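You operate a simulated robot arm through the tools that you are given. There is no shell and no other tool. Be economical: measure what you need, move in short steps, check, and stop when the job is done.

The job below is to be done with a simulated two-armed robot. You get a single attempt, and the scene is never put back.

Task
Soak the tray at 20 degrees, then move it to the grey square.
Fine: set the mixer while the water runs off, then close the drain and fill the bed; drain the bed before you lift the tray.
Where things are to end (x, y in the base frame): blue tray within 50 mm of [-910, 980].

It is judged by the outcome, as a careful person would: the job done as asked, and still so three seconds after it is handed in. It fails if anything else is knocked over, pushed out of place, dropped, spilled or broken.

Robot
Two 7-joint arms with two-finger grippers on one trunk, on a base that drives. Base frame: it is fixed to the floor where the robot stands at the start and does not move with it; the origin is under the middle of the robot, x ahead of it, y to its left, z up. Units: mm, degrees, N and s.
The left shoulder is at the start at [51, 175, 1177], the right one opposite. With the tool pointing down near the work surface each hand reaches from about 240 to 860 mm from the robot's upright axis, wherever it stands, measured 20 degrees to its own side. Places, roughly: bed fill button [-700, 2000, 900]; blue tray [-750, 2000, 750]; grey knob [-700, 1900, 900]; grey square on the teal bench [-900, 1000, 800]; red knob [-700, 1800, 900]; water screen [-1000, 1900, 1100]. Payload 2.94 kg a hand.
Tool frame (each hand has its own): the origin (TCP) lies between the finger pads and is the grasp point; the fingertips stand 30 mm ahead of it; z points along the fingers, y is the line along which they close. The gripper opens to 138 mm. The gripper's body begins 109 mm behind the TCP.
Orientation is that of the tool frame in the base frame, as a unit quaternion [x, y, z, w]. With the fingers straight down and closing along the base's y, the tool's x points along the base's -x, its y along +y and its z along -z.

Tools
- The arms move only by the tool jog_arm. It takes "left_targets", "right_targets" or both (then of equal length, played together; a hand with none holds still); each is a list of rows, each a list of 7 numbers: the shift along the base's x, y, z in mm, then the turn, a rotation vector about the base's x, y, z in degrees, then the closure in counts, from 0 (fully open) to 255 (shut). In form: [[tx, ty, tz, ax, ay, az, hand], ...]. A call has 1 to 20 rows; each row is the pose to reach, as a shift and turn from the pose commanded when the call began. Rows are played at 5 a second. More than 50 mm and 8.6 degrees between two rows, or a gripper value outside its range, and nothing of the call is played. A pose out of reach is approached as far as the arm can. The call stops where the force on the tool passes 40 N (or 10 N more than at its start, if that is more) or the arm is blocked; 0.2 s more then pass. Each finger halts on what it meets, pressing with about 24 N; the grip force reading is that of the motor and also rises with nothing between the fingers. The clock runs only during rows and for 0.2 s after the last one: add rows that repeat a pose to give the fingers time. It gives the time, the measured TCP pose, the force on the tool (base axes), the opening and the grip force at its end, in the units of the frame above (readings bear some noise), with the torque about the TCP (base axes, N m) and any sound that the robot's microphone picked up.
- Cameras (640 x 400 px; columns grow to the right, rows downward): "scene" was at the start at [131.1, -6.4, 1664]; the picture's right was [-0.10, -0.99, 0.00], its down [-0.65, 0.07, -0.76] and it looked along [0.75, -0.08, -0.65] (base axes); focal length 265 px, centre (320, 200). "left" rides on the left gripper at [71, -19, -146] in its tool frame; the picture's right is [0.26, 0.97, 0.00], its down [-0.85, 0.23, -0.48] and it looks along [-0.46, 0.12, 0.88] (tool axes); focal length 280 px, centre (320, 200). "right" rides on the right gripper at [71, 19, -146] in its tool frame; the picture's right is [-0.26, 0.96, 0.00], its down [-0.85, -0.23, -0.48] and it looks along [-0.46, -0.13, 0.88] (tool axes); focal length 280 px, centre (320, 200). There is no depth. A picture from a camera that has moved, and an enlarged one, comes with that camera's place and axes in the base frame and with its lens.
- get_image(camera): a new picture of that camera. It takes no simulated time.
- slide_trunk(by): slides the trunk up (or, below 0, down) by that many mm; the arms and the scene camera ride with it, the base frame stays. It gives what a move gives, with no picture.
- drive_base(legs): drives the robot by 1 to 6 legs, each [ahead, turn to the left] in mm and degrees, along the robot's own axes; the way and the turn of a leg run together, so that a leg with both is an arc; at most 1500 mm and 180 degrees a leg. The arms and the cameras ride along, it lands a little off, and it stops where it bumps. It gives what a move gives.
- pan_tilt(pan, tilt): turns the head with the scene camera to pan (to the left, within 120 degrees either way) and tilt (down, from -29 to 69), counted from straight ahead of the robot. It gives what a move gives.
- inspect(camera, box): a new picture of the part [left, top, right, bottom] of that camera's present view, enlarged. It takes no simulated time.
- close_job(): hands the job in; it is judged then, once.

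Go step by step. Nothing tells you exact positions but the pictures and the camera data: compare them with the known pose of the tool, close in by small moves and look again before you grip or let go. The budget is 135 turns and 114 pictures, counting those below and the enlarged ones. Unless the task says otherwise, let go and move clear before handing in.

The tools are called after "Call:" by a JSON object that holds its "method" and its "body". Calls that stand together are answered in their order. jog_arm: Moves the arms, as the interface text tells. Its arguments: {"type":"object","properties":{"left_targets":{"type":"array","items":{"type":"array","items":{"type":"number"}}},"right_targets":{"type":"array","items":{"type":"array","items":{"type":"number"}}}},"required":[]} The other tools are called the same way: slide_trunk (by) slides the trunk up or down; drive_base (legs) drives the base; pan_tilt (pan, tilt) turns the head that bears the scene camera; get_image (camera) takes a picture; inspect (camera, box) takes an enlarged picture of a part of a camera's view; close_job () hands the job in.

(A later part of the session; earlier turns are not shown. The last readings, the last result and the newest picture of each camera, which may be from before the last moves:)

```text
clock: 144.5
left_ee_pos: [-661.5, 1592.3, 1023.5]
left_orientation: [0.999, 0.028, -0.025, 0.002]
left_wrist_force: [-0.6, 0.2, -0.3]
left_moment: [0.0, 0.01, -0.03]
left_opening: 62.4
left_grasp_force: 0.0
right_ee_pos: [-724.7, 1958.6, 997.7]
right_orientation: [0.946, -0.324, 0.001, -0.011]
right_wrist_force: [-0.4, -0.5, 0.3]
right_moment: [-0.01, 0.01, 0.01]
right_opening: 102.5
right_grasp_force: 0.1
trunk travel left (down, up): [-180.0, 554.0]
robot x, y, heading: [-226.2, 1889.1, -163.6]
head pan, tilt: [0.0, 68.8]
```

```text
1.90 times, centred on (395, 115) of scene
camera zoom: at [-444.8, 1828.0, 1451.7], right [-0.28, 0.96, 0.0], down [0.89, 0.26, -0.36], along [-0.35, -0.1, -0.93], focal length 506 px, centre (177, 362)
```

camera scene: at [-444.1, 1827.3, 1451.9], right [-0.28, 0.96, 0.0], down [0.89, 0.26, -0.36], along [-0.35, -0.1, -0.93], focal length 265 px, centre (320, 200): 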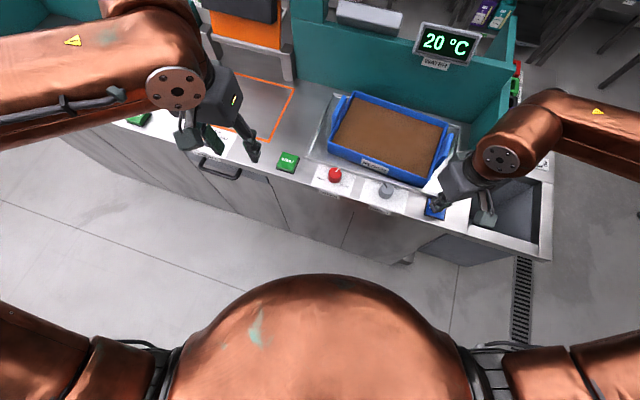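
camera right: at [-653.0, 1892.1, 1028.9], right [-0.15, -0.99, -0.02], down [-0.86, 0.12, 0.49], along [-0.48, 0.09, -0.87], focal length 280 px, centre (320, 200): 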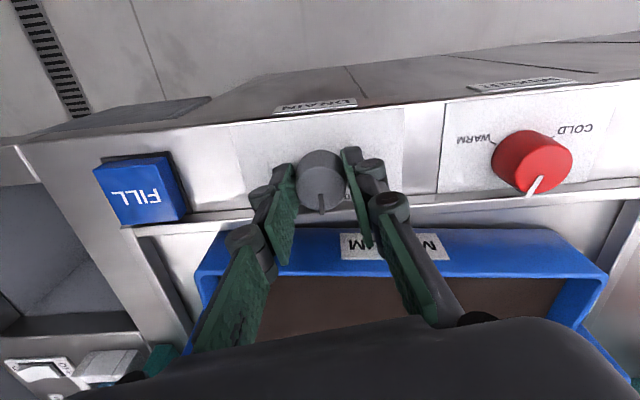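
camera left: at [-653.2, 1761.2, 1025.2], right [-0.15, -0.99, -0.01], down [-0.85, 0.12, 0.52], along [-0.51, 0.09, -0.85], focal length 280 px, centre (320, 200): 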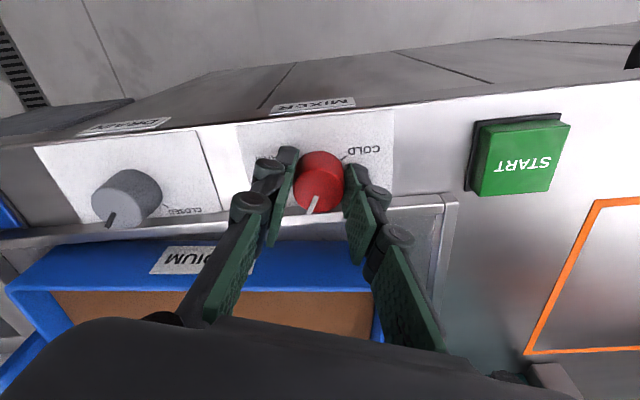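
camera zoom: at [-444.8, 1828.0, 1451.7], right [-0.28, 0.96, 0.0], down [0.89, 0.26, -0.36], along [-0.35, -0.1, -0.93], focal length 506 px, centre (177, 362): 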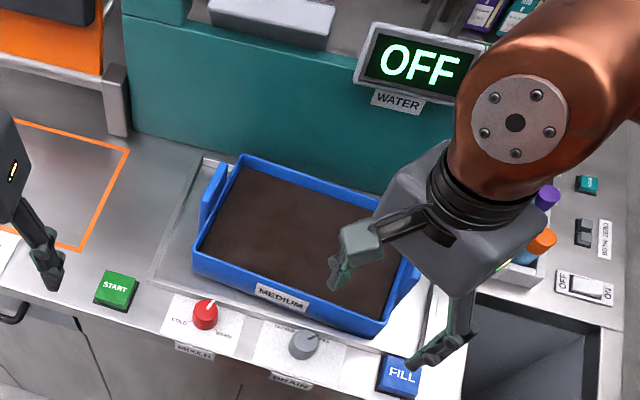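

Drain is OPEN and the screen is OFF; the bed is draining. I'll face straight again so each hand can take one of the tray's end handles, and look.

Call:
{"method": "drive_base", "body": {"legs": [[0, -16.4]]}}

Call:
{"method": "jog_arm", "body": {"left_targets": [[-20, -5, 10, 0, 0, 4, 60], [-50, -5, 10, 0, 0, 0, 60], [-90, -5, 10, 0, 0, -3, 60], [-130, -5, 10, 0, 0, -6, 60]], "right_targets": [[-20, -10, 10, 0, 0, 8, 60], [-50, -20, 10, 0, 0, 16, 60], [-90, -30, 20, 0, 0, 22, 60], [-130, -40, 20, 0, 0, 28, 60]]}}

Call:
{"method": "get_image", "body": {"camera": "left"}}

Call:
{"method": "get_image", "body": {"camera": "right"}}

```text
clock: 145.9
left_ee_pos: [-728.3, 1728.0, 1022.8]
left_orientation: [0.993, -0.116, -0.025, -0.002]
left_wrist_force: [-0.1, 0.8, 0.5]
left_moment: [-0.03, 0.0, 0.04]
left_opening: 62.1
left_grasp_force: 0.1
right_ee_pos: [-685.2, 2095.0, 995.1]
right_orientation: [0.89, -0.456, 0.002, -0.012]
right_wrist_force: [-0.1, -0.4, 0.3]
right_moment: [-0.05, 0.01, -0.01]
right_opening: 105.6
right_grasp_force: 0.1
trunk travel left (down, up): [-180.0, 554.0]
robot x, y, heading: [-230.2, 1889.4, 179.9]
head pan, tilt: [0.0, 68.8]
```

```text
clock: 146.9
left_ee_pos: [-818.4, 1692.9, 1045.8]
left_orientation: [0.989, -0.148, -0.025, -0.003]
left_wrist_force: [0.5, 0.6, 0.9]
left_moment: [-0.06, 0.05, 0.0]
left_opening: 105.5
left_grasp_force: 0.0
left hand out of reach, approached as far as the arm can: row 3, 4
right_ee_pos: [-784.0, 2079.9, 1004.4]
right_orientation: [0.971, -0.237, -0.001, -0.011]
right_wrist_force: [0.0, 1.2, 0.0]
right_moment: [-0.03, 0.02, -0.01]
right_opening: 105.5
right_grasp_force: 0.0
right hand out of reach, approached as far as the arm can: row 3, 4
trunk travel left (down, up): [-180.0, 554.0]
robot x, y, heading: [-231.0, 1891.2, 180.0]
head pan, tilt: [0.0, 68.8]
```

```text
31 pictures are left
camera left: at [-738.3, 1687.4, 1188.3], right [-0.03, -1.0, -0.01], down [-0.85, 0.02, 0.52], along [-0.52, 0.03, -0.85], focal length 280 px, centre (320, 200)
```

left: 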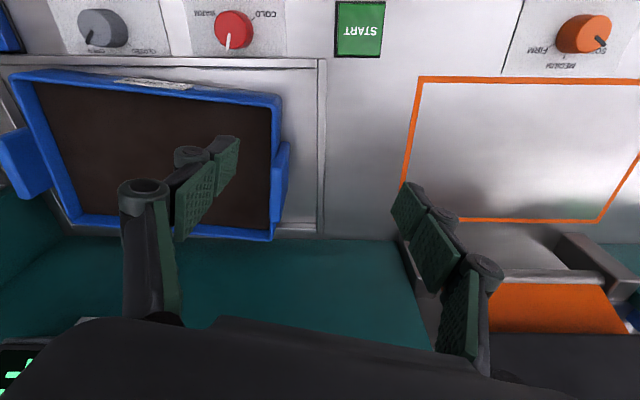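

```text
30 pictures are left
camera right: at [-729.6, 2026.7, 1148.4], right [-0.68, -0.74, -0.02], down [-0.65, 0.59, 0.49], along [-0.35, 0.34, -0.87], focal length 280 px, centre (320, 200)
```

right: 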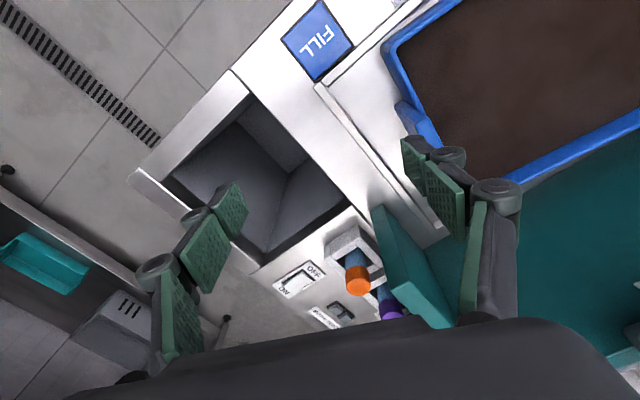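

I see the end lugs: left at about (-909, 1750), right at about (-880, 2025), with a teal wing behind x ≈ -920 on the right. I'll raise both hands, drive 80 mm closer, and inspect the lugs.

Call:
{"method": "jog_arm", "body": {"right_targets": [[0, 0, 40, 0, 0, 8, 60], [0, 0, 80, 0, 0, 16, 60], [0, 0, 110, 0, 0, 20, 60]], "left_targets": [[0, 0, 20, 0, 0, 3, 60], [0, 0, 40, 0, 0, 6, 60], [0, 0, 40, 0, 0, 9, 60]]}}

Call:
{"method": "drive_base", "body": {"legs": [[80, 0]]}}

Call:
{"method": "inspect", "body": {"camera": "left", "box": [120, 60, 420, 260]}}

Call:
{"method": "inspect", "body": {"camera": "right", "box": [240, 40, 560, 240]}}

```text
clock: 147.7
left_ee_pos: [-811.3, 1683.6, 1084.4]
left_orientation: [0.995, -0.099, -0.024, -0.002]
left_wrist_force: [0.3, -0.4, 0.1]
left_moment: [0.02, -0.03, 0.01]
left_opening: 105.5
left_grasp_force: 0.0
left hand out of reach, approached as far as the arm can: row 1, 2, 3
right_ee_pos: [-768.6, 2100.9, 1109.3]
right_orientation: [0.998, -0.054, -0.001, -0.012]
right_wrist_force: [0.1, 0.1, 0.1]
right_moment: [0.0, -0.04, -0.01]
right_opening: 105.7
right_grasp_force: 0.1
right hand out of reach, approached as far as the arm can: row 1, 2, 3
trunk travel left (down, up): [-180.0, 554.0]
robot x, y, heading: [-229.2, 1891.6, 180.2]
head pan, tilt: [0.0, 68.8]
```

```text
clock: 148.7
left_ee_pos: [-909.0, 1681.7, 1081.3]
left_orientation: [0.995, -0.094, -0.022, -0.004]
left_wrist_force: [0.3, 0.3, -0.5]
left_moment: [-0.03, 0.11, 0.03]
left_opening: 105.2
left_grasp_force: 0.1
right_ee_pos: [-866.5, 2103.5, 1108.3]
right_orientation: [0.998, -0.06, 0.0, -0.01]
right_wrist_force: [1.3, -0.2, 0.0]
right_moment: [0.03, 0.08, -0.01]
right_opening: 105.4
right_grasp_force: 0.1
trunk travel left (down, up): [-180.0, 554.0]
robot x, y, heading: [-312.9, 1884.6, 179.8]
head pan, tilt: [0.0, 68.8]
```

```text
2.00 times, centred on (270, 160) of left
camera zoom: at [-829.5, 1684.8, 1223.3], right [0.08, -1.0, -0.01], down [-0.86, -0.07, 0.51], along [-0.51, -0.03, -0.86], focal length 561 px, centre (420, 280)
```

zoom: 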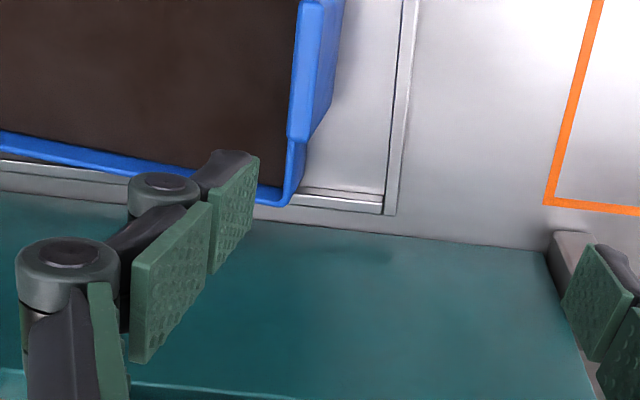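

```text
2.00 times, centred on (400, 140) of right
camera zoom: at [-797.3, 2073.5, 1251.9], right [-0.38, -0.93, -0.02], down [-0.82, 0.32, 0.48], along [-0.44, 0.2, -0.88], focal length 561 px, centre (160, 320)
```

zoom: 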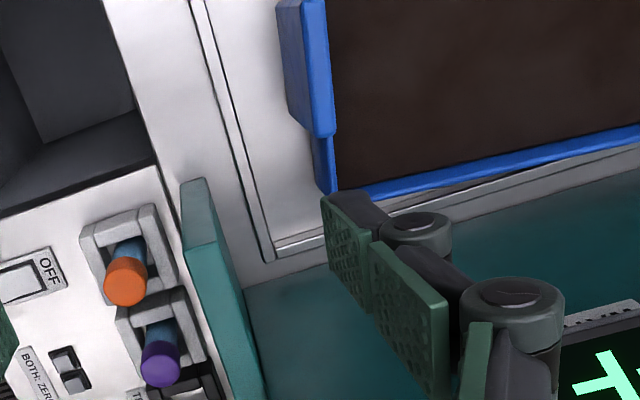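

The lugs are upright plates with tops near z 858: left center about (-900, 1750), right about (-865, 2007), tray yawed about -7°. I'll bring both hands above them.

Call:
{"method": "jog_arm", "body": {"left_targets": [[2, 15, -35, 0, 0, 1, 110], [4, 30, -70, 0, 0, 2, 140], [6, 50, -105, 0, 0, 3, 140], [9, 68, -130, 0, 0, 3, 140], [9, 68, -130, 0, 0, 3, 140]], "right_targets": [[0, -24, -30, 0, 0, 0, 110], [1, -48, -65, 0, 0, 0, 140], [1, -72, -100, 0, 0, 0, 140], [1, -96, -130, 0, 0, 0, 140], [1, -96, -155, 0, 0, 0, 140]]}}

Call:
{"method": "get_image", "body": {"camera": "left"}}

Call:
{"method": "get_image", "body": {"camera": "right"}}

```text
clock: 149.1
left_ee_pos: [-780.0, 1677.6, 1106.0]
left_orientation: [0.993, -0.069, -0.093, -0.006]
left_wrist_force: [-1.5, -0.9, -1.1]
left_moment: [0.11, -0.09, -0.03]
left_opening: 78.3
left_grasp_force: 0.0
right_ee_pos: [-734.3, 2100.4, 1135.0]
right_orientation: [0.994, -0.081, -0.075, 0.005]
right_wrist_force: [-0.8, -0.6, -0.8]
right_moment: [-0.06, -0.08, 0.07]
right_opening: 78.3
right_grasp_force: 0.1
trunk travel left (down, up): [-180.0, 554.0]
robot x, y, heading: [-312.8, 1889.0, 179.9]
head pan, tilt: [0.0, 68.8]
stopped in row 1 (left hand): the arm was blocked; the commanded pose is now the measured one
```

```text
27 pictures are left
camera left: at [-681.2, 1683.9, 1236.5], right [0.12, -0.99, -0.05], down [-0.77, -0.13, 0.63], along [-0.63, -0.04, -0.78], focal length 280 px, centre (320, 200)
```

left: 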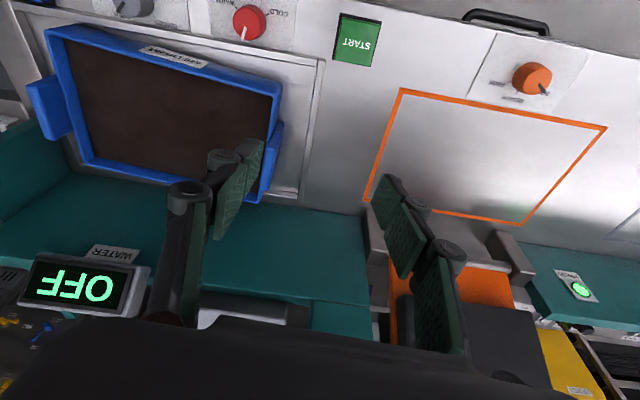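

```text
26 pictures are left
camera right: at [-646.5, 2069.5, 1268.2], right [-0.41, -0.91, 0.06], down [-0.72, 0.36, 0.59], along [-0.56, 0.2, -0.8], focal length 280 px, centre (320, 200)
```

right: 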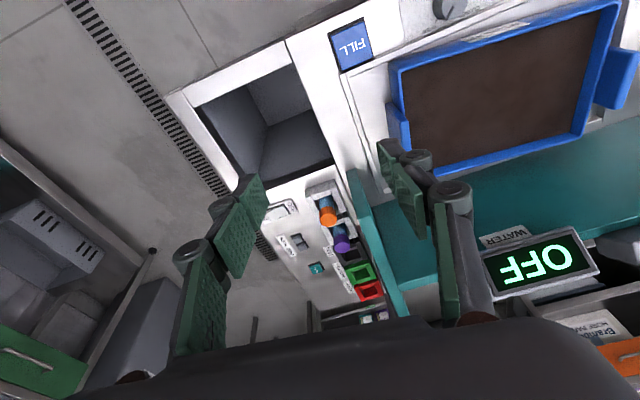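

The body leaned back: something low touches the bench front when I stand this close. I'll back off 110 mm and lower the trunk instead, which has widened inward reach.

Call:
{"method": "drive_base", "body": {"legs": [[-110, 0]]}}

Call:
{"method": "slide_trunk", "body": {"by": -90}}

Call:
{"method": "jog_arm", "body": {"left_targets": [[0, 0, 0, 0, 0, 0, 140], [0, 0, 0, 0, 0, 0, 140]]}}

```text
clock: 149.8
left_ee_pos: [-758.6, 1680.9, 1104.7]
left_orientation: [0.993, -0.075, -0.096, -0.001]
left_wrist_force: [2.1, -0.5, -0.9]
left_moment: [-0.03, 0.22, 0.01]
left_opening: 78.3
left_grasp_force: 0.1
right_ee_pos: [-713.3, 2099.4, 1131.6]
right_orientation: [0.994, -0.074, -0.077, 0.001]
right_wrist_force: [1.1, 0.9, 0.1]
right_moment: [0.01, 0.14, -0.07]
right_opening: 78.5
right_grasp_force: 0.1
trunk travel left (down, up): [-180.0, 554.0]
robot x, y, heading: [-303.6, 1889.3, 179.8]
head pan, tilt: [0.0, 68.8]
stopped in leg 1: the robot was blocked; the commanded pose is now the measured one
```

```text
clock: 150.4
left_ee_pos: [-638.0, 1668.6, 1087.5]
left_orientation: [0.984, -0.073, -0.16, 0.012]
left_wrist_force: [-2.6, 0.2, 1.0]
left_moment: [0.0, -0.26, -0.03]
left_opening: 78.8
left_grasp_force: 0.0
right_ee_pos: [-586.2, 2109.5, 1109.5]
right_orientation: [0.987, -0.075, -0.142, -0.005]
right_wrist_force: [-1.8, -0.4, -0.5]
right_moment: [0.08, -0.26, -0.02]
right_opening: 78.4
right_grasp_force: 0.1
trunk travel left (down, up): [-148.0, 586.0]
robot x, y, heading: [-302.4, 1888.4, 179.8]
head pan, tilt: [0.0, 68.8]
stopped: the arm was blocked; the commanded pose is now the measured one
```

```text
clock: 151.2
left_ee_pos: [-657.0, 1672.0, 1085.8]
left_orientation: [0.987, -0.072, -0.146, 0.011]
left_wrist_force: [1.6, -0.5, -1.2]
left_moment: [0.02, 0.13, 0.0]
left_opening: 62.6
left_grasp_force: 0.0
right_ee_pos: [-605.5, 2108.5, 1110.8]
right_orientation: [0.988, -0.078, -0.13, -0.003]
right_wrist_force: [1.4, 1.0, -0.3]
right_moment: [0.0, 0.1, 0.03]
right_opening: 78.7
right_grasp_force: 0.0
trunk travel left (down, up): [-148.0, 586.0]
robot x, y, heading: [-305.4, 1890.1, 179.9]
head pan, tilt: [0.0, 68.8]
stopped in row 2 (left hand): the arm was blocked; the commanded pose is now the measured one
```

Backing was blocked and lowering worsened the lean. I'll raise the trunk first, then back off.

Call:
{"method": "slide_trunk", "body": {"by": 90}}

Call:
{"method": "drive_base", "body": {"legs": [[-60, 0]]}}

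Call:
{"method": "get_image", "body": {"camera": "scene"}}

```text
clock: 152.5
left_ee_pos: [-651.8, 1674.9, 1178.4]
left_orientation: [0.987, -0.072, -0.147, 0.008]
left_wrist_force: [-1.4, -0.1, -0.4]
left_moment: [0.02, -0.2, 0.01]
left_opening: 61.9
left_grasp_force: 0.0
right_ee_pos: [-601.8, 2105.6, 1201.4]
right_orientation: [0.989, -0.078, -0.128, -0.001]
right_wrist_force: [-0.7, -0.7, 0.4]
right_moment: [0.0, -0.17, -0.04]
right_opening: 78.3
right_grasp_force: 0.0
trunk travel left (down, up): [-238.0, 496.0]
robot x, y, heading: [-303.6, 1888.8, 179.9]
head pan, tilt: [0.0, 68.8]
```

```text
clock: 153.5
left_ee_pos: [-582.3, 1674.6, 1181.9]
left_orientation: [0.986, -0.072, -0.151, 0.008]
left_wrist_force: [1.3, -0.1, 0.6]
left_moment: [0.02, 0.08, 0.02]
left_opening: 62.1
left_grasp_force: 0.0
right_ee_pos: [-531.6, 2105.0, 1204.5]
right_orientation: [0.988, -0.077, -0.133, 0.0]
right_wrist_force: [0.7, 0.3, 1.1]
right_moment: [-0.01, 0.06, 0.0]
right_opening: 78.9
right_grasp_force: 0.1
trunk travel left (down, up): [-238.0, 496.0]
robot x, y, heading: [-246.3, 1890.0, 180.1]
head pan, tilt: [0.0, 68.8]
```

```text
25 pictures are left
camera scene: at [-418.1, 1890.7, 1514.4], right [0.0, 1.0, 0.0], down [0.93, 0.0, -0.36], along [-0.36, 0.0, -0.93], focal length 265 px, centre (320, 200)
```

scene: 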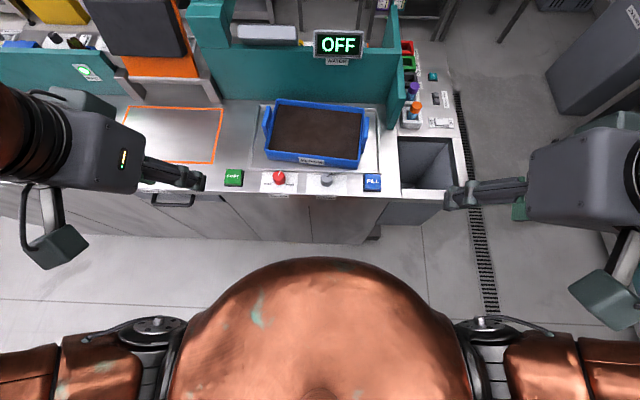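

Everything is still in place and the body is upright again. I'll stand at x ≈ -190, lower the trunk, straighten both hands and bring them above the lugs.

Call:
{"method": "drive_base", "body": {"legs": [[-56, 0]]}}

Call:
{"method": "slide_trunk", "body": {"by": -130}}

Call:
{"method": "jog_arm", "body": {"left_targets": [[-40, 0, 0, 0, -6, 0.5, 140], [-80, 0, 0, 0, -12, 1, 140], [-120, 0, 0, 0, -17.4, 1.4, 140], [-165, 0, 0, 0, -17.4, 1.4, 140], [-210, 5, 0, 0, -17.4, 1.4, 140]], "right_targets": [[-40, 0, 0, 0, -6, 0.5, 140], [-80, 0, 0, 0, -12, 1, 140], [-120, 0, 0, 0, -15.3, 1.9, 140], [-165, 0, 0, 0, -15.3, 1.9, 140], [-210, -5, 0, 0, -15.3, 1.9, 140]]}}

```text
clock: 154.4
left_ee_pos: [-523.3, 1674.4, 1183.0]
left_orientation: [0.985, -0.073, -0.153, 0.008]
left_wrist_force: [0.9, 0.1, 0.8]
left_moment: [0.0, 0.09, -0.01]
left_opening: 62.5
left_grasp_force: 0.1
right_ee_pos: [-473.0, 2105.6, 1205.7]
right_orientation: [0.988, -0.077, -0.134, -0.001]
right_wrist_force: [1.3, -0.2, -0.4]
right_moment: [0.0, 0.08, -0.01]
right_opening: 78.4
right_grasp_force: 0.1
trunk travel left (down, up): [-238.0, 496.0]
robot x, y, heading: [-185.6, 1886.1, 179.7]
head pan, tilt: [0.0, 68.8]
```

```text
clock: 156.0
left_ee_pos: [-525.2, 1674.6, 1052.1]
left_orientation: [0.986, -0.073, -0.152, 0.008]
left_wrist_force: [0.8, -0.9, -0.1]
left_moment: [0.0, 0.03, 0.01]
left_opening: 62.3
left_grasp_force: 0.0
right_ee_pos: [-475.0, 2104.9, 1074.5]
right_orientation: [0.988, -0.077, -0.133, -0.001]
right_wrist_force: [0.5, 0.3, -0.1]
right_moment: [0.0, 0.01, 0.02]
right_opening: 78.3
right_grasp_force: 0.0
trunk travel left (down, up): [-108.0, 626.0]
robot x, y, heading: [-192.8, 1888.2, 179.9]
head pan, tilt: [0.0, 68.8]
```

```text
clock: 157.2
left_ee_pos: [-742.9, 1683.2, 1048.0]
left_orientation: [0.998, -0.06, 0.003, -0.002]
left_wrist_force: [-0.4, -0.3, 0.3]
left_moment: [0.01, -0.1, -0.03]
left_opening: 62.3
left_grasp_force: 0.1
right_ee_pos: [-693.9, 2101.8, 1070.8]
right_orientation: [0.998, -0.06, 0.004, -0.009]
right_wrist_force: [-0.7, 0.8, 0.2]
right_moment: [0.02, -0.08, 0.01]
right_opening: 62.3
right_grasp_force: 0.2
trunk travel left (down, up): [-108.0, 626.0]
robot x, y, heading: [-184.9, 1889.4, 180.0]
head pan, tilt: [0.0, 68.8]
```

Body steady, hands straight. I'll continue to above the lugs.

Call:
{"method": "jog_arm", "body": {"left_targets": [[-35, 10, -20, 0, 0, 0, 140], [-70, 24, -40, 0, 0, 0, 140], [-105, 40, -60, 0, 0, 0, 140], [-140, 55, -75, 0, 0, 0, 140], [-157, 67, -90, 0, 0, 0, 140]], "right_targets": [[-38, -15, -20, 0, 0, 0, 140], [-76, -30, -45, 0, 0, 0, 140], [-114, -50, -65, 0, 0, 0, 140], [-150, -72, -90, 0, 0, 0, 140], [-171, -95, -110, 0, 0, 0, 140]]}}

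Call:
{"method": "get_image", "body": {"camera": "left"}}

Call:
{"method": "get_image", "body": {"camera": "right"}}

```text
clock: 158.4
left_ee_pos: [-810.4, 1660.3, 987.7]
left_orientation: [0.998, -0.061, -0.001, 0.0]
left_wrist_force: [0.3, 0.4, 0.4]
left_moment: [0.0, -0.01, 0.03]
left_opening: 62.3
left_grasp_force: 0.1
left hand out of reach, approached as far as the arm can: row 2, 3, 4, 5
right_ee_pos: [-785.4, 2107.5, 981.2]
right_orientation: [0.998, -0.06, -0.001, -0.009]
right_wrist_force: [0.2, 0.1, -0.3]
right_moment: [0.02, 0.02, 0.01]
right_opening: 62.1
right_grasp_force: 0.2
right hand out of reach, approached as far as the arm can: row 2, 3, 4, 5
trunk travel left (down, up): [-108.0, 626.0]
robot x, y, heading: [-187.8, 1889.1, 179.9]
head pan, tilt: [0.0, 68.8]
```

```text
24 pictures are left
camera left: at [-737.7, 1671.7, 1133.4], right [0.14, -0.99, 0.0], down [-0.87, -0.13, 0.48], along [-0.47, -0.07, -0.88], focal length 280 px, centre (320, 200)
```

left: 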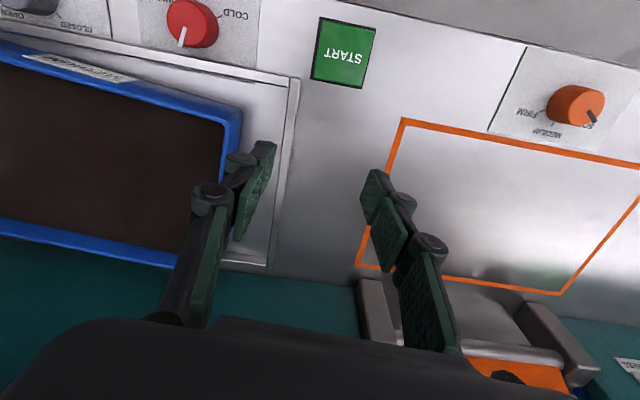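

```text
23 pictures are left
camera right: at [-716.7, 2077.1, 1125.0], right [-0.37, -0.93, -0.02], down [-0.81, 0.32, 0.48], along [-0.44, 0.19, -0.88], focal length 280 px, centre (320, 200)
```

right: 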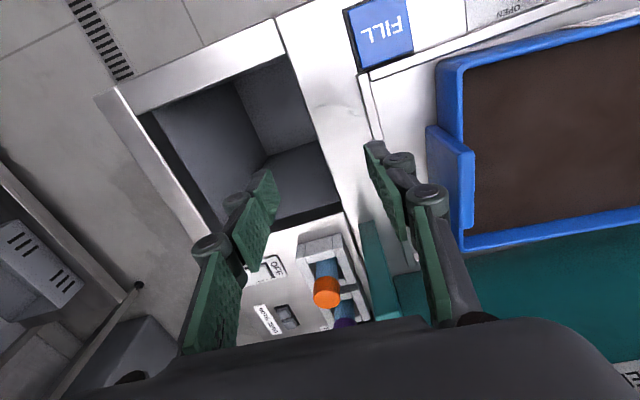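

Too low makes the wrists too far above the shoulders. I'll raise the trunk 90 mm and stand 55 mm closer (x ≈ -245), which geometry says is within reach and off the bench.

Call:
{"method": "slide_trunk", "body": {"by": 90}}

Call:
{"method": "drive_base", "body": {"legs": [[55, 0]]}}

Call:
{"method": "jog_arm", "body": {"left_targets": [[-5, 8, -40, 0, 0, 0, 140], [-10, 16, -80, 0, 0, 0, 140], [-15, 30, -115, 0, 0, 0, 140], [-25, 50, -125, 0, 0, 0, 140], [-34, 70, -130, 0, 0, 0, 140], [-34, 88, -135, 0, 0, 0, 140]], "right_targets": [[-2, -10, -40, 0, 0, 0, 140], [-5, -20, -80, 0, 0, 0, 140], [-10, -40, -110, 0, 0, 0, 140], [-15, -60, -125, 0, 0, 0, 140], [-20, -80, -130, 0, 0, 0, 140], [-24, -98, -130, 0, 0, 0, 140]]}}

Call:
{"method": "get_image", "body": {"camera": "left"}}

Call:
{"method": "get_image", "body": {"camera": "right"}}

```text
clock: 159.7
left_ee_pos: [-778.9, 1665.3, 1114.8]
left_orientation: [0.997, -0.061, -0.041, 0.002]
left_wrist_force: [-0.9, 0.5, 0.7]
left_moment: [-0.02, 0.01, 0.01]
left_opening: 62.3
left_grasp_force: 0.1
right_ee_pos: [-758.8, 2113.2, 1092.1]
right_orientation: [0.998, -0.061, -0.022, -0.006]
right_wrist_force: [0.1, 0.4, -1.0]
right_moment: [0.0, -0.04, 0.0]
right_opening: 62.5
right_grasp_force: 0.0
trunk travel left (down, up): [-198.0, 536.0]
robot x, y, heading: [-189.0, 1887.1, 179.9]
head pan, tilt: [0.0, 68.8]
```

```text
clock: 160.6
left_ee_pos: [-846.1, 1662.5, 1109.8]
left_orientation: [0.998, -0.058, -0.036, 0.003]
left_wrist_force: [1.3, 0.2, -1.6]
left_moment: [-0.01, 0.13, -0.01]
left_opening: 62.2
left_grasp_force: 0.0
right_ee_pos: [-827.5, 2113.7, 1088.9]
right_orientation: [0.998, -0.063, -0.021, -0.007]
right_wrist_force: [0.6, -0.7, -1.8]
right_moment: [0.03, 0.14, 0.01]
right_opening: 62.1
right_grasp_force: 0.0
trunk travel left (down, up): [-198.0, 536.0]
robot x, y, heading: [-240.4, 1889.7, 180.0]
head pan, tilt: [0.0, 68.8]
```

```text
clock: 161.0
left_ee_pos: [-730.8, 1661.2, 1123.9]
left_orientation: [0.994, -0.053, -0.095, 0.007]
left_wrist_force: [-0.7, -0.2, 0.0]
left_moment: [0.03, -0.1, -0.04]
left_opening: 62.4
left_grasp_force: 0.0
right_ee_pos: [-713.9, 2113.7, 1105.0]
right_orientation: [0.994, -0.072, -0.082, -0.003]
right_wrist_force: [-0.5, -0.3, -1.0]
right_moment: [0.0, -0.07, 0.0]
right_opening: 62.3
right_grasp_force: 0.1
trunk travel left (down, up): [-198.0, 536.0]
robot x, y, heading: [-244.8, 1891.0, 179.7]
head pan, tilt: [0.0, 68.8]
stopped in row 1 (right hand): the arm was blocked; the commanded pose is now the measured one
```

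```text
22 pictures are left
camera left: at [-631.6, 1672.9, 1253.3], right [0.16, -0.99, -0.03], down [-0.76, -0.14, 0.63], along [-0.63, -0.08, -0.77], focal length 280 px, centre (320, 200)
```

left: 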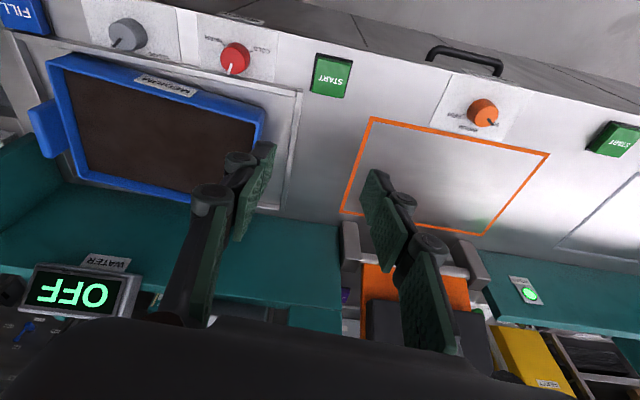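

```text
21 pictures are left
camera right: at [-622.5, 2082.4, 1237.7], right [-0.39, -0.92, 0.05], down [-0.72, 0.34, 0.61], along [-0.57, 0.2, -0.79], focal length 280 px, centre (320, 200)
```

right: 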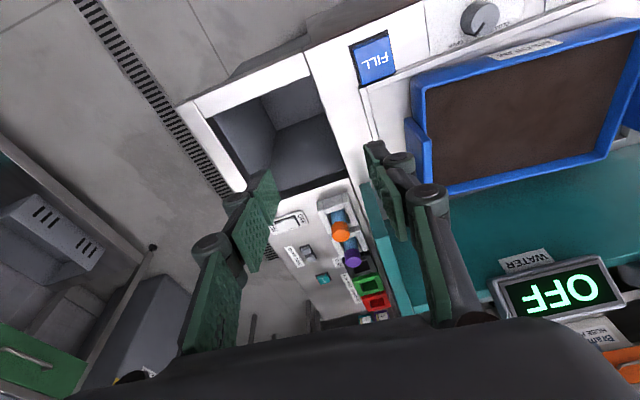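

Standing close makes the body touch again. Since the lugs are plates gripped across y, I can pitch the hands about 40° forward instead, which shortens the reach; I'll back off 50 mm and do that.

Call:
{"method": "drive_base", "body": {"legs": [[-60, 0]]}}

Call:
{"method": "jog_arm", "body": {"left_targets": [[-10, 5, 0, 0, 7, 0, 140], [-20, 10, -10, 0, 14, 0, 140], [-40, 20, -20, 0, 21, 0, 140], [-60, 30, -40, 0, 28, 0, 140], [-80, 40, -60, 0, 30, 0, 140]], "right_targets": [[-10, -5, 0, 0, 7, 0, 140], [-20, -15, -10, 0, 14, 0, 140], [-40, -25, -20, 0, 21, 0, 140], [-60, -40, -35, 0, 28, 0, 140], [-80, -55, -50, 0, 30, 0, 140]]}}

```text
clock: 161.9
left_ee_pos: [-684.7, 1666.6, 1122.1]
left_orientation: [0.995, -0.054, -0.083, 0.005]
left_wrist_force: [0.1, 0.3, -1.0]
left_moment: [0.0, 0.04, 0.01]
left_opening: 62.1
left_grasp_force: 0.0
right_ee_pos: [-665.3, 2110.2, 1102.8]
right_orientation: [0.995, -0.069, -0.071, -0.001]
right_wrist_force: [0.1, 0.4, -0.8]
right_moment: [0.01, 0.06, 0.01]
right_opening: 62.3
right_grasp_force: 0.1
trunk travel left (down, up): [-198.0, 536.0]
robot x, y, heading: [-183.3, 1884.6, 180.0]
head pan, tilt: [0.0, 68.8]
```

```text
clock: 163.1
left_ee_pos: [-767.6, 1705.0, 1061.3]
left_orientation: [0.939, -0.052, -0.339, 0.018]
left_wrist_force: [-1.3, 0.4, -0.8]
left_moment: [0.0, 0.0, 0.03]
left_opening: 62.4
left_grasp_force: 0.1
right_ee_pos: [-748.0, 2055.3, 1051.1]
right_orientation: [0.943, -0.068, -0.326, 0.016]
right_wrist_force: [-0.7, 0.4, -1.1]
right_moment: [0.03, -0.01, -0.01]
right_opening: 62.4
right_grasp_force: 0.1
trunk travel left (down, up): [-198.0, 536.0]
robot x, y, heading: [-184.6, 1890.1, 180.0]
head pan, tilt: [0.0, 68.8]
```

Pitching works with full reach. I'll continue to just above the lugs and look.

Call:
{"method": "jog_arm", "body": {"left_targets": [[-24, 10, -25, 0, 0, 0, 140], [-48, 20, -50, 0, 0, 0, 140], [-72, 30, -80, 0, 0, 0, 140], [-96, 40, -105, 0, 0, 0, 140], [-112, 45, -131, 0, 0, 0, 140]], "right_targets": [[-20, -10, -25, 0, 0, 0, 140], [-40, -20, -50, 0, 0, 0, 140], [-60, -30, -75, 0, 0, 0, 140], [-80, -40, -100, 0, 0, 0, 140], [-97, -48, -121, 0, 0, 0, 140]]}}

Call:
{"method": "get_image", "body": {"camera": "left"}}

Call:
{"method": "get_image", "body": {"camera": "right"}}

```text
clock: 164.3
left_ee_pos: [-867.2, 1735.5, 953.9]
left_orientation: [0.939, -0.052, -0.34, 0.019]
left_wrist_force: [1.0, 1.4, 0.3]
left_moment: [-0.04, -0.01, 0.0]
left_opening: 62.2
left_grasp_force: 0.0
left hand out of reach, approached as far as the arm can: row 5
right_ee_pos: [-818.7, 2034.8, 958.6]
right_orientation: [0.943, -0.068, -0.326, 0.016]
right_wrist_force: [-0.2, -0.1, 0.1]
right_moment: [-0.03, 0.03, -0.02]
right_opening: 62.4
right_grasp_force: 0.1
right hand out of reach, approached as far as the arm can: row 3, 4, 5
trunk travel left (down, up): [-198.0, 536.0]
robot x, y, heading: [-184.0, 1888.6, 179.7]
head pan, tilt: [0.0, 68.8]
```

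```text
20 pictures are left
camera left: at [-717.3, 1746.9, 1019.7], right [0.12, -0.99, -0.1], down [-0.36, -0.14, 0.92], along [-0.92, -0.07, -0.37], focal length 280 px, centre (320, 200)
```

left: 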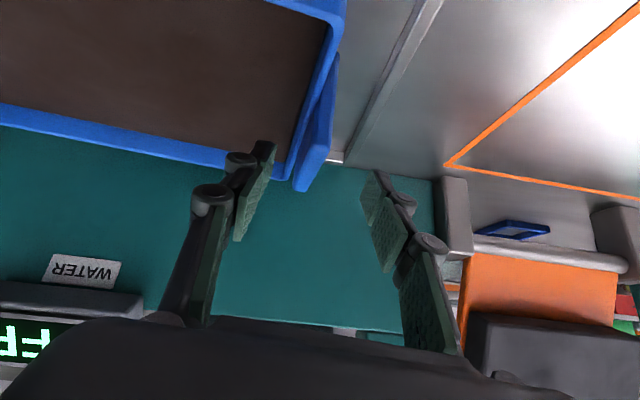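

```text
19 pictures are left
camera right: at [-675.2, 2004.0, 1031.1], right [-0.32, -0.92, 0.23], down [-0.34, 0.34, 0.88], along [-0.89, 0.2, -0.42], focal length 280 px, centre (320, 200)
```

right: 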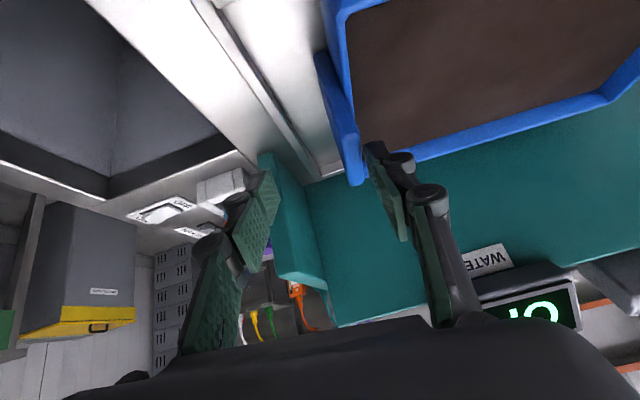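

Re-triangulating puts the tray rim at z ≈ 900, with end walls+lugs centered near (-885, 1748) and (-859, 2015). I'll lower the trunk 25 mm, align laterally and look again.

Call:
{"method": "slide_trunk", "body": {"by": -25}}

Call:
{"method": "jog_arm", "body": {"left_targets": [[-1, 5, 2, 0, 0, 0, 140], [-2, 10, 4, 0, 0, 0, 140], [-3, 13, 6, 0, 0, 0, 140]], "right_targets": [[-8, -7, 2, 0, 0, 0, 140], [-16, -14, 3, 0, 0, 0, 140], [-25, -20, 3, 0, 0, 0, 140]]}}

Call:
{"method": "inspect", "body": {"camera": "left", "box": [200, 20, 440, 240]}}

Call:
{"method": "inspect", "body": {"camera": "right", "box": [220, 20, 460, 240]}}

```text
clock: 165.0
left_ee_pos: [-868.8, 1738.8, 927.5]
left_orientation: [0.939, -0.051, -0.34, 0.019]
left_wrist_force: [0.2, -0.3, 1.4]
left_moment: [0.01, 0.02, 0.0]
left_opening: 62.4
left_grasp_force: 0.1
right_ee_pos: [-817.1, 2034.3, 932.6]
right_orientation: [0.943, -0.066, -0.325, 0.016]
right_wrist_force: [0.2, -0.1, 0.3]
right_moment: [-0.01, -0.02, -0.03]
right_opening: 62.5
right_grasp_force: 0.3
trunk travel left (down, up): [-173.0, 561.0]
robot x, y, heading: [-181.4, 1889.3, 180.0]
head pan, tilt: [0.0, 68.8]
```

```text
clock: 165.8
left_ee_pos: [-870.9, 1745.3, 932.5]
left_orientation: [0.94, -0.051, -0.338, 0.018]
left_wrist_force: [-0.4, 0.2, 0.3]
left_moment: [-0.02, 0.02, 0.0]
left_opening: 62.2
left_grasp_force: 0.0
left hand out of reach, approached as far as the arm can: row 3
right_ee_pos: [-828.5, 2032.0, 935.7]
right_orientation: [0.943, -0.068, -0.325, 0.016]
right_wrist_force: [0.3, 0.6, -0.6]
right_moment: [-0.02, -0.03, 0.02]
right_opening: 61.9
right_grasp_force: 0.0
right hand out of reach, approached as far as the arm can: row 2, 3
trunk travel left (down, up): [-173.0, 561.0]
robot x, y, heading: [-187.6, 1886.3, 180.0]
head pan, tilt: [0.0, 68.8]
```

```text
1.82 times, centred on (320, 130) of left
camera zoom: at [-721.9, 1755.9, 998.0], right [0.12, -0.99, -0.1], down [-0.36, -0.14, 0.92], along [-0.92, -0.07, -0.38], focal length 510 px, centre (320, 327)
```

zoom: 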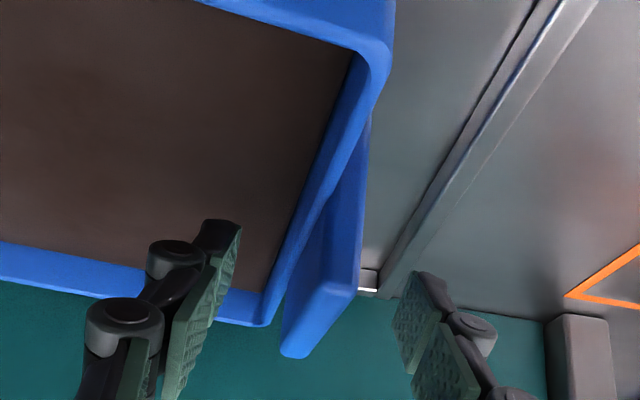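

```text
1.82 times, centred on (340, 130) of right
camera zoom: at [-686.4, 2001.1, 1008.1], right [-0.32, -0.92, 0.23], down [-0.34, 0.34, 0.88], along [-0.89, 0.2, -0.42], focal length 510 px, centre (284, 327)
```

zoom: 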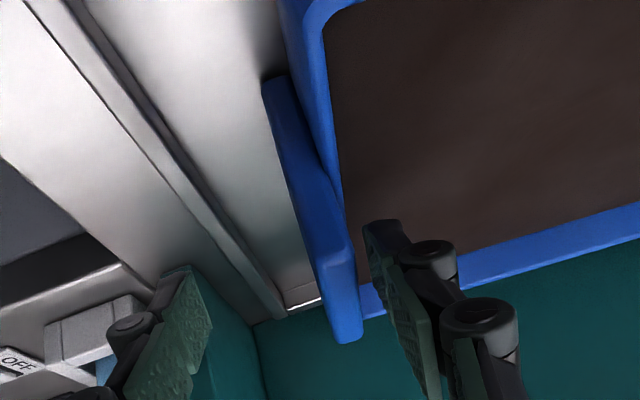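

The lugs stand about 28 mm above the rim. Left is aligned; right needs about 20 mm forward and 18 mm inward. I'll trade arm height for a lower trunk, which eases inward reach, then retry.

Call:
{"method": "jog_arm", "body": {"left_targets": [[0, 0, 25, 0, 0, 0, 140], [0, 0, 50, 0, 0, 0, 140]], "right_targets": [[0, 0, 25, 0, 0, 0, 140], [0, 0, 50, 0, 0, 0, 140]]}}

Call:
{"method": "slide_trunk", "body": {"by": -50}}

Call:
{"method": "jog_arm", "body": {"left_targets": [[0, 1, 0, 0, 0, 0, 140], [0, 2, 0, 0, 0, 0, 140], [0, 2, 0, 0, 0, 0, 140]], "right_targets": [[-6, -6, 0, 0, 0, 0, 140], [-13, -12, 0, 0, 0, 0, 140], [-20, -18, 0, 0, 0, 0, 140]]}}

```text
clock: 166.4
left_ee_pos: [-870.1, 1746.5, 980.4]
left_orientation: [0.939, -0.052, -0.338, 0.019]
left_wrist_force: [-0.4, -0.6, -0.4]
left_moment: [0.02, 0.02, 0.02]
left_opening: 62.5
left_grasp_force: 0.1
right_ee_pos: [-829.1, 2031.8, 986.0]
right_orientation: [0.943, -0.067, -0.326, 0.016]
right_wrist_force: [0.2, -0.9, 0.1]
right_moment: [-0.04, 0.0, 0.01]
right_opening: 62.5
right_grasp_force: 0.0
trunk travel left (down, up): [-173.0, 561.0]
robot x, y, heading: [-185.4, 1887.4, 179.9]
head pan, tilt: [0.0, 68.8]
```

```text
clock: 167.4
left_ee_pos: [-870.4, 1746.6, 933.8]
left_orientation: [0.939, -0.052, -0.34, 0.018]
left_wrist_force: [0.1, 1.1, 0.8]
left_moment: [0.0, -0.02, 0.01]
left_opening: 62.3
left_grasp_force: 0.1
right_ee_pos: [-828.5, 2031.1, 937.0]
right_orientation: [0.943, -0.066, -0.325, 0.016]
right_wrist_force: [0.3, -0.4, -0.6]
right_moment: [-0.01, -0.03, -0.02]
right_opening: 62.6
right_grasp_force: 0.0
trunk travel left (down, up): [-123.0, 611.0]
robot x, y, heading: [-182.9, 1885.7, 180.0]
head pan, tilt: [0.0, 68.8]
```

```text
clock: 168.2
left_ee_pos: [-871.9, 1747.3, 931.8]
left_orientation: [0.939, -0.052, -0.339, 0.018]
left_wrist_force: [0.3, 0.2, -0.2]
left_moment: [0.01, 0.03, -0.02]
left_opening: 62.4
left_grasp_force: 0.0
right_ee_pos: [-843.1, 2020.1, 937.2]
right_orientation: [0.943, -0.067, -0.326, 0.016]
right_wrist_force: [-0.1, -0.8, -0.4]
right_moment: [0.01, 0.03, 0.0]
right_opening: 62.5
right_grasp_force: 0.0
right hand out of reach, approached as far as the arm can: row 3
trunk travel left (down, up): [-123.0, 611.0]
robot x, y, heading: [-181.6, 1884.2, 180.1]
head pan, tilt: [0.0, 68.8]
```

Right now is at (-843, 2020). I'll check both views before lowering.

Call:
{"method": "inspect", "body": {"camera": "right", "box": [180, 20, 460, 240]}}

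Call:
{"method": "inspect", "body": {"camera": "scene", "box": [220, 60, 420, 190]}}

```text
1.82 times, centred on (320, 130) of right
camera zoom: at [-699.7, 1988.9, 1008.7], right [-0.32, -0.92, 0.23], down [-0.34, 0.34, 0.88], along [-0.89, 0.2, -0.42], focal length 510 px, centre (320, 327)
```

zoom: 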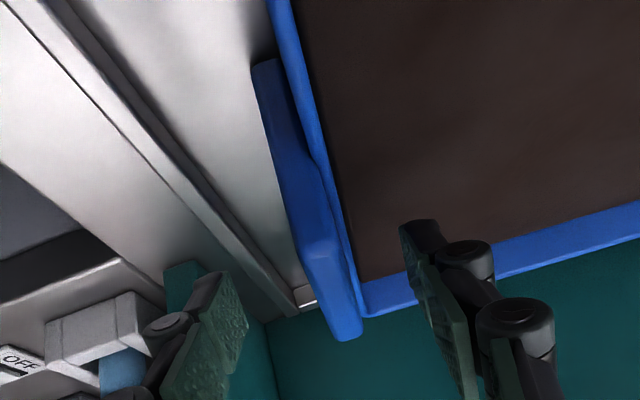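

```text
3.08 times, centred on (320, 125) of scene
camera zoom: at [-461.8, 1890.6, 1387.9], right [0.0, 1.0, 0.0], down [0.93, 0.0, -0.36], along [-0.36, 0.0, -0.93], focal length 817 px, centre (320, 431)
```

zoom: 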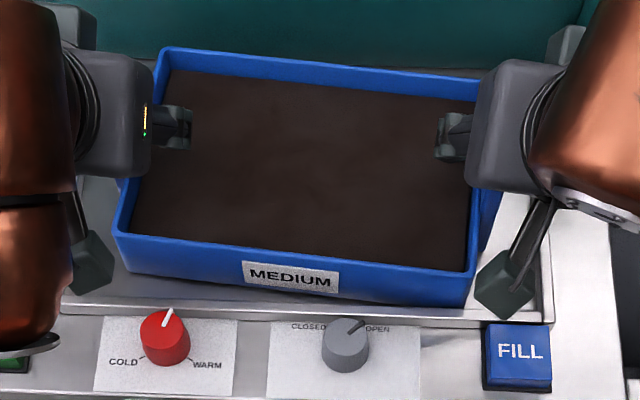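

Both hands straddle the lugs. I'll lower about 8–10 mm and close gently.

Call:
{"method": "jog_arm", "body": {"left_targets": [[0, 0, -4, 0, 0, 0, 140], [0, 0, -8, 0, 0, 0, 140], [0, 0, -8, 0, 0, 0, 180], [0, 0, -8, 0, 0, 0, 220], [0, 0, -8, 0, 0, 0, 255], [0, 0, -8, 0, 0, 0, 255], [0, 0, -8, 0, 0, 0, 255], [0, 0, -8, 0, 0, 0, 255]], "right_targets": [[0, 0, -5, 0, 0, 0, 140], [0, 0, -11, 0, 0, 0, 140], [0, 0, -11, 0, 0, 0, 180], [0, 0, -11, 0, 0, 0, 220], [0, 0, -11, 0, 0, 0, 255], [0, 0, -11, 0, 0, 0, 255], [0, 0, -11, 0, 0, 0, 255], [0, 0, -11, 0, 0, 0, 255]]}}

Call:
{"method": "get_image", "body": {"camera": "left"}}

Call:
{"method": "get_image", "body": {"camera": "right"}}

```text
clock: 170.0
left_ee_pos: [-871.1, 1751.5, 923.9]
left_orientation: [0.939, -0.053, -0.339, 0.016]
left_wrist_force: [4.0, 20.5, -0.5]
left_moment: [0.93, -0.45, -0.6]
left_opening: 19.2
left_grasp_force: 24.4
right_ee_pos: [-841.4, 2018.0, 925.4]
right_orientation: [0.943, -0.065, -0.326, 0.018]
right_wrist_force: [-3.5, -21.2, 0.1]
right_moment: [-0.5, 0.21, 0.16]
right_opening: 16.9
right_grasp_force: 24.1
trunk travel left (down, up): [-123.0, 611.0]
robot x, y, heading: [-181.5, 1891.6, 179.8]
head pan, tilt: [0.0, 68.8]
```

```text
14 pictures are left
camera left: at [-722.1, 1760.2, 990.6], right [0.11, -0.99, -0.1], down [-0.37, -0.14, 0.92], along [-0.92, -0.07, -0.38], focal length 280 px, centre (320, 200)
```

left: 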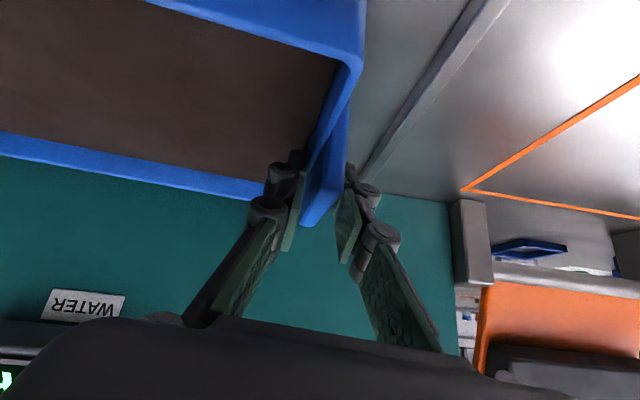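

```text
13 pictures are left
camera right: at [-699.1, 1987.4, 998.0], right [-0.31, -0.92, 0.23], down [-0.34, 0.34, 0.88], along [-0.89, 0.19, -0.42], focal length 280 px, centre (320, 200)
```

right: 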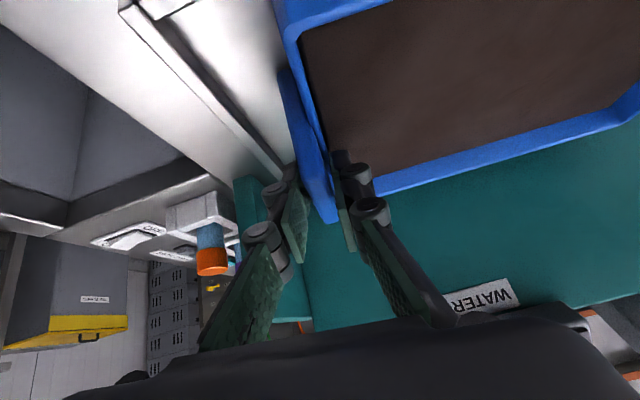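

Both hands hold the lugs (openings 19 and 17 mm). I'll lift 30 mm together and check the load.

Call:
{"method": "jog_arm", "body": {"left_targets": [[0, 0, 6, 0, 0, 0, 255], [0, 0, 12, 0, 0, 0, 255], [0, 0, 18, 0, 0, 0, 255], [0, 0, 24, 0, 0, 0, 255], [0, 0, 30, 0, 0, 0, 255], [0, 0, 30, 0, 0, 0, 255]], "right_targets": [[0, 0, 6, 0, 0, 0, 255], [0, 0, 12, 0, 0, 0, 255], [0, 0, 18, 0, 0, 0, 255], [0, 0, 24, 0, 0, 0, 255], [0, 0, 30, 0, 0, 0, 255], [0, 0, 30, 0, 0, 0, 255]]}}

Call:
{"method": "get_image", "body": {"camera": "scene"}}

```text
clock: 171.4
left_ee_pos: [-872.0, 1749.8, 954.5]
left_orientation: [0.939, -0.053, -0.34, 0.015]
left_wrist_force: [4.1, 29.8, -1.9]
left_moment: [1.06, -0.17, -0.56]
left_opening: 19.2
left_grasp_force: 24.5
right_ee_pos: [-843.0, 2016.3, 954.5]
right_orientation: [0.943, -0.065, -0.327, 0.019]
right_wrist_force: [-4.8, -29.6, -4.6]
right_moment: [-0.75, 0.08, 0.26]
right_opening: 17.0
right_grasp_force: 23.4
trunk travel left (down, up): [-123.0, 611.0]
robot x, y, heading: [-185.8, 1891.7, 179.8]
head pan, tilt: [0.0, 68.8]
```

```text
12 pictures are left
camera scene: at [-463.0, 1890.7, 1387.5], right [0.0, 1.0, 0.0], down [0.93, 0.0, -0.36], along [-0.36, 0.0, -0.93], focal length 265 px, centre (320, 200)
```

scene: 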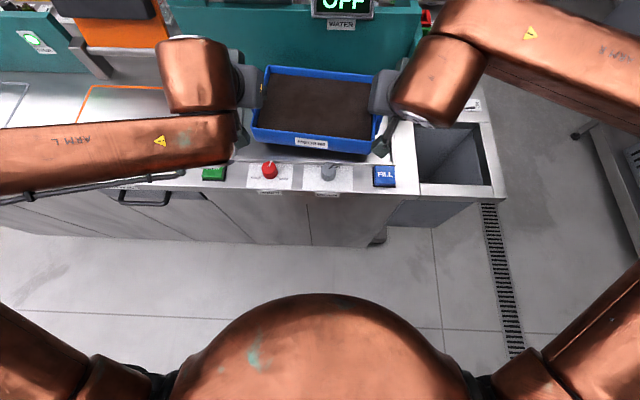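

The tray is up with a light load. I'll raise it by the trunk in a modest step, keeping the arms fixed, and check readings.

Call:
{"method": "slide_trunk", "body": {"by": 60}}

Call:
{"method": "slide_trunk", "body": {"by": 60}}

```text
clock: 172.2
left_ee_pos: [-869.7, 1753.7, 1017.7]
left_orientation: [0.936, -0.057, -0.347, 0.01]
left_wrist_force: [3.3, 1.8, 1.9]
left_moment: [0.82, -0.32, -0.6]
left_opening: 23.9
left_grasp_force: 24.2
right_ee_pos: [-820.0, 2017.7, 1046.0]
right_orientation: [0.932, -0.066, -0.357, 0.02]
right_wrist_force: [-4.1, -2.2, -9.4]
right_moment: [0.73, 0.08, -0.43]
right_opening: 20.3
right_grasp_force: 24.2
trunk travel left (down, up): [-178.0, 556.0]
robot x, y, heading: [-182.8, 1891.1, 179.8]
head pan, tilt: [0.0, 68.8]
stopped: the force on the tool passed its limit at 41 N (the readings are from after the stop); the commanded pose is now the measured one
```

```text
clock: 173.2
left_ee_pos: [-844.4, 1753.7, 1110.1]
left_orientation: [0.926, -0.057, -0.373, 0.012]
left_wrist_force: [6.1, 12.7, 3.3]
left_moment: [0.83, -0.29, -0.6]
left_opening: 23.6
left_grasp_force: 23.6
right_ee_pos: [-797.7, 2019.0, 1136.5]
right_orientation: [0.921, -0.065, -0.383, 0.024]
right_wrist_force: [-6.7, -12.5, -9.9]
right_moment: [0.56, -0.03, -0.43]
right_opening: 20.6
right_grasp_force: 23.8
trunk travel left (down, up): [-238.0, 496.0]
robot x, y, heading: [-185.7, 1885.9, 179.8]
head pan, tilt: [0.0, 68.8]
```

The hands came out of level by about 27 mm. I'll look at the tray before going on.

Call:
{"method": "inspect", "body": {"camera": "scene", "box": [200, 20, 440, 200]}}

```text
2.22 times, centred on (320, 110) of scene
camera zoom: at [-361.0, 1890.7, 1513.5], right [0.0, 1.0, 0.0], down [0.93, 0.0, -0.36], along [-0.36, 0.0, -0.93], focal length 590 px, centre (320, 400)
```

zoom: 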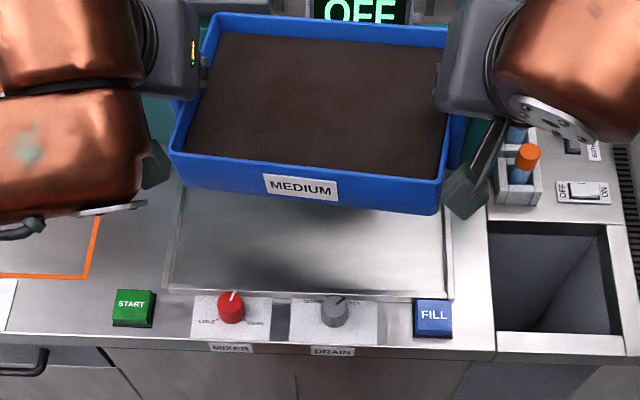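

The tray hangs securely with a slight tilt, and the bed is empty. I'll level the hands gently.

Call:
{"method": "jog_arm", "body": {"left_targets": [[0, 0, 4, 0, 0, 0, 255], [0, 0, 8, 0, 0, 0, 255], [0, 0, 12, 0, 0, 0, 255], [0, 0, 12, 0, 0, 0, 255]], "right_targets": [[0, 0, -4, 0, 0, 0, 255], [0, 0, -9, 0, 0, 0, 255], [0, 0, -13, 0, 0, 0, 255], [0, 0, -13, 0, 0, 0, 255]]}}

```text
clock: 174.2
left_ee_pos: [-845.4, 1752.4, 1123.8]
left_orientation: [0.926, -0.056, -0.374, 0.012]
left_wrist_force: [10.4, 16.9, -0.2]
left_moment: [0.53, -0.69, -0.79]
left_opening: 20.9
left_grasp_force: 24.5
right_ee_pos: [-796.0, 2017.4, 1125.5]
right_orientation: [0.921, -0.065, -0.384, 0.025]
right_wrist_force: [-9.9, -17.3, -6.6]
right_moment: [0.15, 0.48, -0.93]
right_opening: 18.1
right_grasp_force: 24.3
trunk travel left (down, up): [-238.0, 496.0]
robot x, y, heading: [-184.3, 1885.7, 180.1]
head pan, tilt: [0.0, 68.8]
```

Level again at z ≈ 1124. I'll back away 100 mm, raise 50 mm more, then turn left with the tray toward the aisle.

Call:
{"method": "drive_base", "body": {"legs": [[-100, 0]]}}

Call:
{"method": "slide_trunk", "body": {"by": 50}}

Call:
{"method": "inspect", "body": {"camera": "scene", "box": [120, 0, 520, 250]}}

```text
clock: 175.3
left_ee_pos: [-772.6, 1753.6, 1110.0]
left_orientation: [0.93, -0.056, -0.363, 0.011]
left_wrist_force: [10.4, 16.7, 0.3]
left_moment: [0.88, -0.1, -0.67]
left_opening: 20.9
left_grasp_force: 24.1
right_ee_pos: [-723.6, 2017.3, 1111.7]
right_orientation: [0.926, -0.065, -0.371, 0.024]
right_wrist_force: [-7.9, -17.2, -7.6]
right_moment: [0.11, -0.03, -0.88]
right_opening: 17.8
right_grasp_force: 23.9
trunk travel left (down, up): [-238.0, 496.0]
robot x, y, heading: [-82.0, 1885.0, 180.0]
head pan, tilt: [0.0, 68.8]
```

```text
clock: 175.9
left_ee_pos: [-695.3, 1748.5, 1202.6]
left_orientation: [0.904, -0.032, -0.427, -0.007]
left_wrist_force: [15.2, 49.6, -1.3]
left_moment: [1.03, -0.93, -1.17]
left_opening: 23.9
left_grasp_force: 24.9
right_ee_pos: [-642.8, 2022.0, 1193.8]
right_orientation: [0.897, -0.08, -0.433, 0.045]
right_wrist_force: [-17.0, -49.5, -5.8]
right_moment: [-0.02, 0.51, -0.65]
right_opening: 25.9
right_grasp_force: 26.0
trunk travel left (down, up): [-262.0, 472.0]
robot x, y, heading: [-80.9, 1887.5, 179.9]
head pan, tilt: [0.0, 68.8]
stopped: the arm was blocked; the commanded pose is now the measured one
```

```text
1.60 times, centred on (320, 125) of scene
camera zoom: at [-351.7, 1890.0, 1536.8], right [0.0, 1.0, 0.0], down [0.96, 0.0, -0.29], along [-0.29, 0.0, -0.96], focal length 425 px, centre (320, 320)
```

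zoom: 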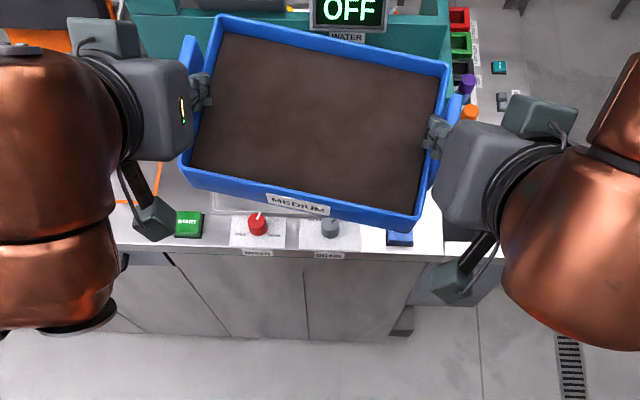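

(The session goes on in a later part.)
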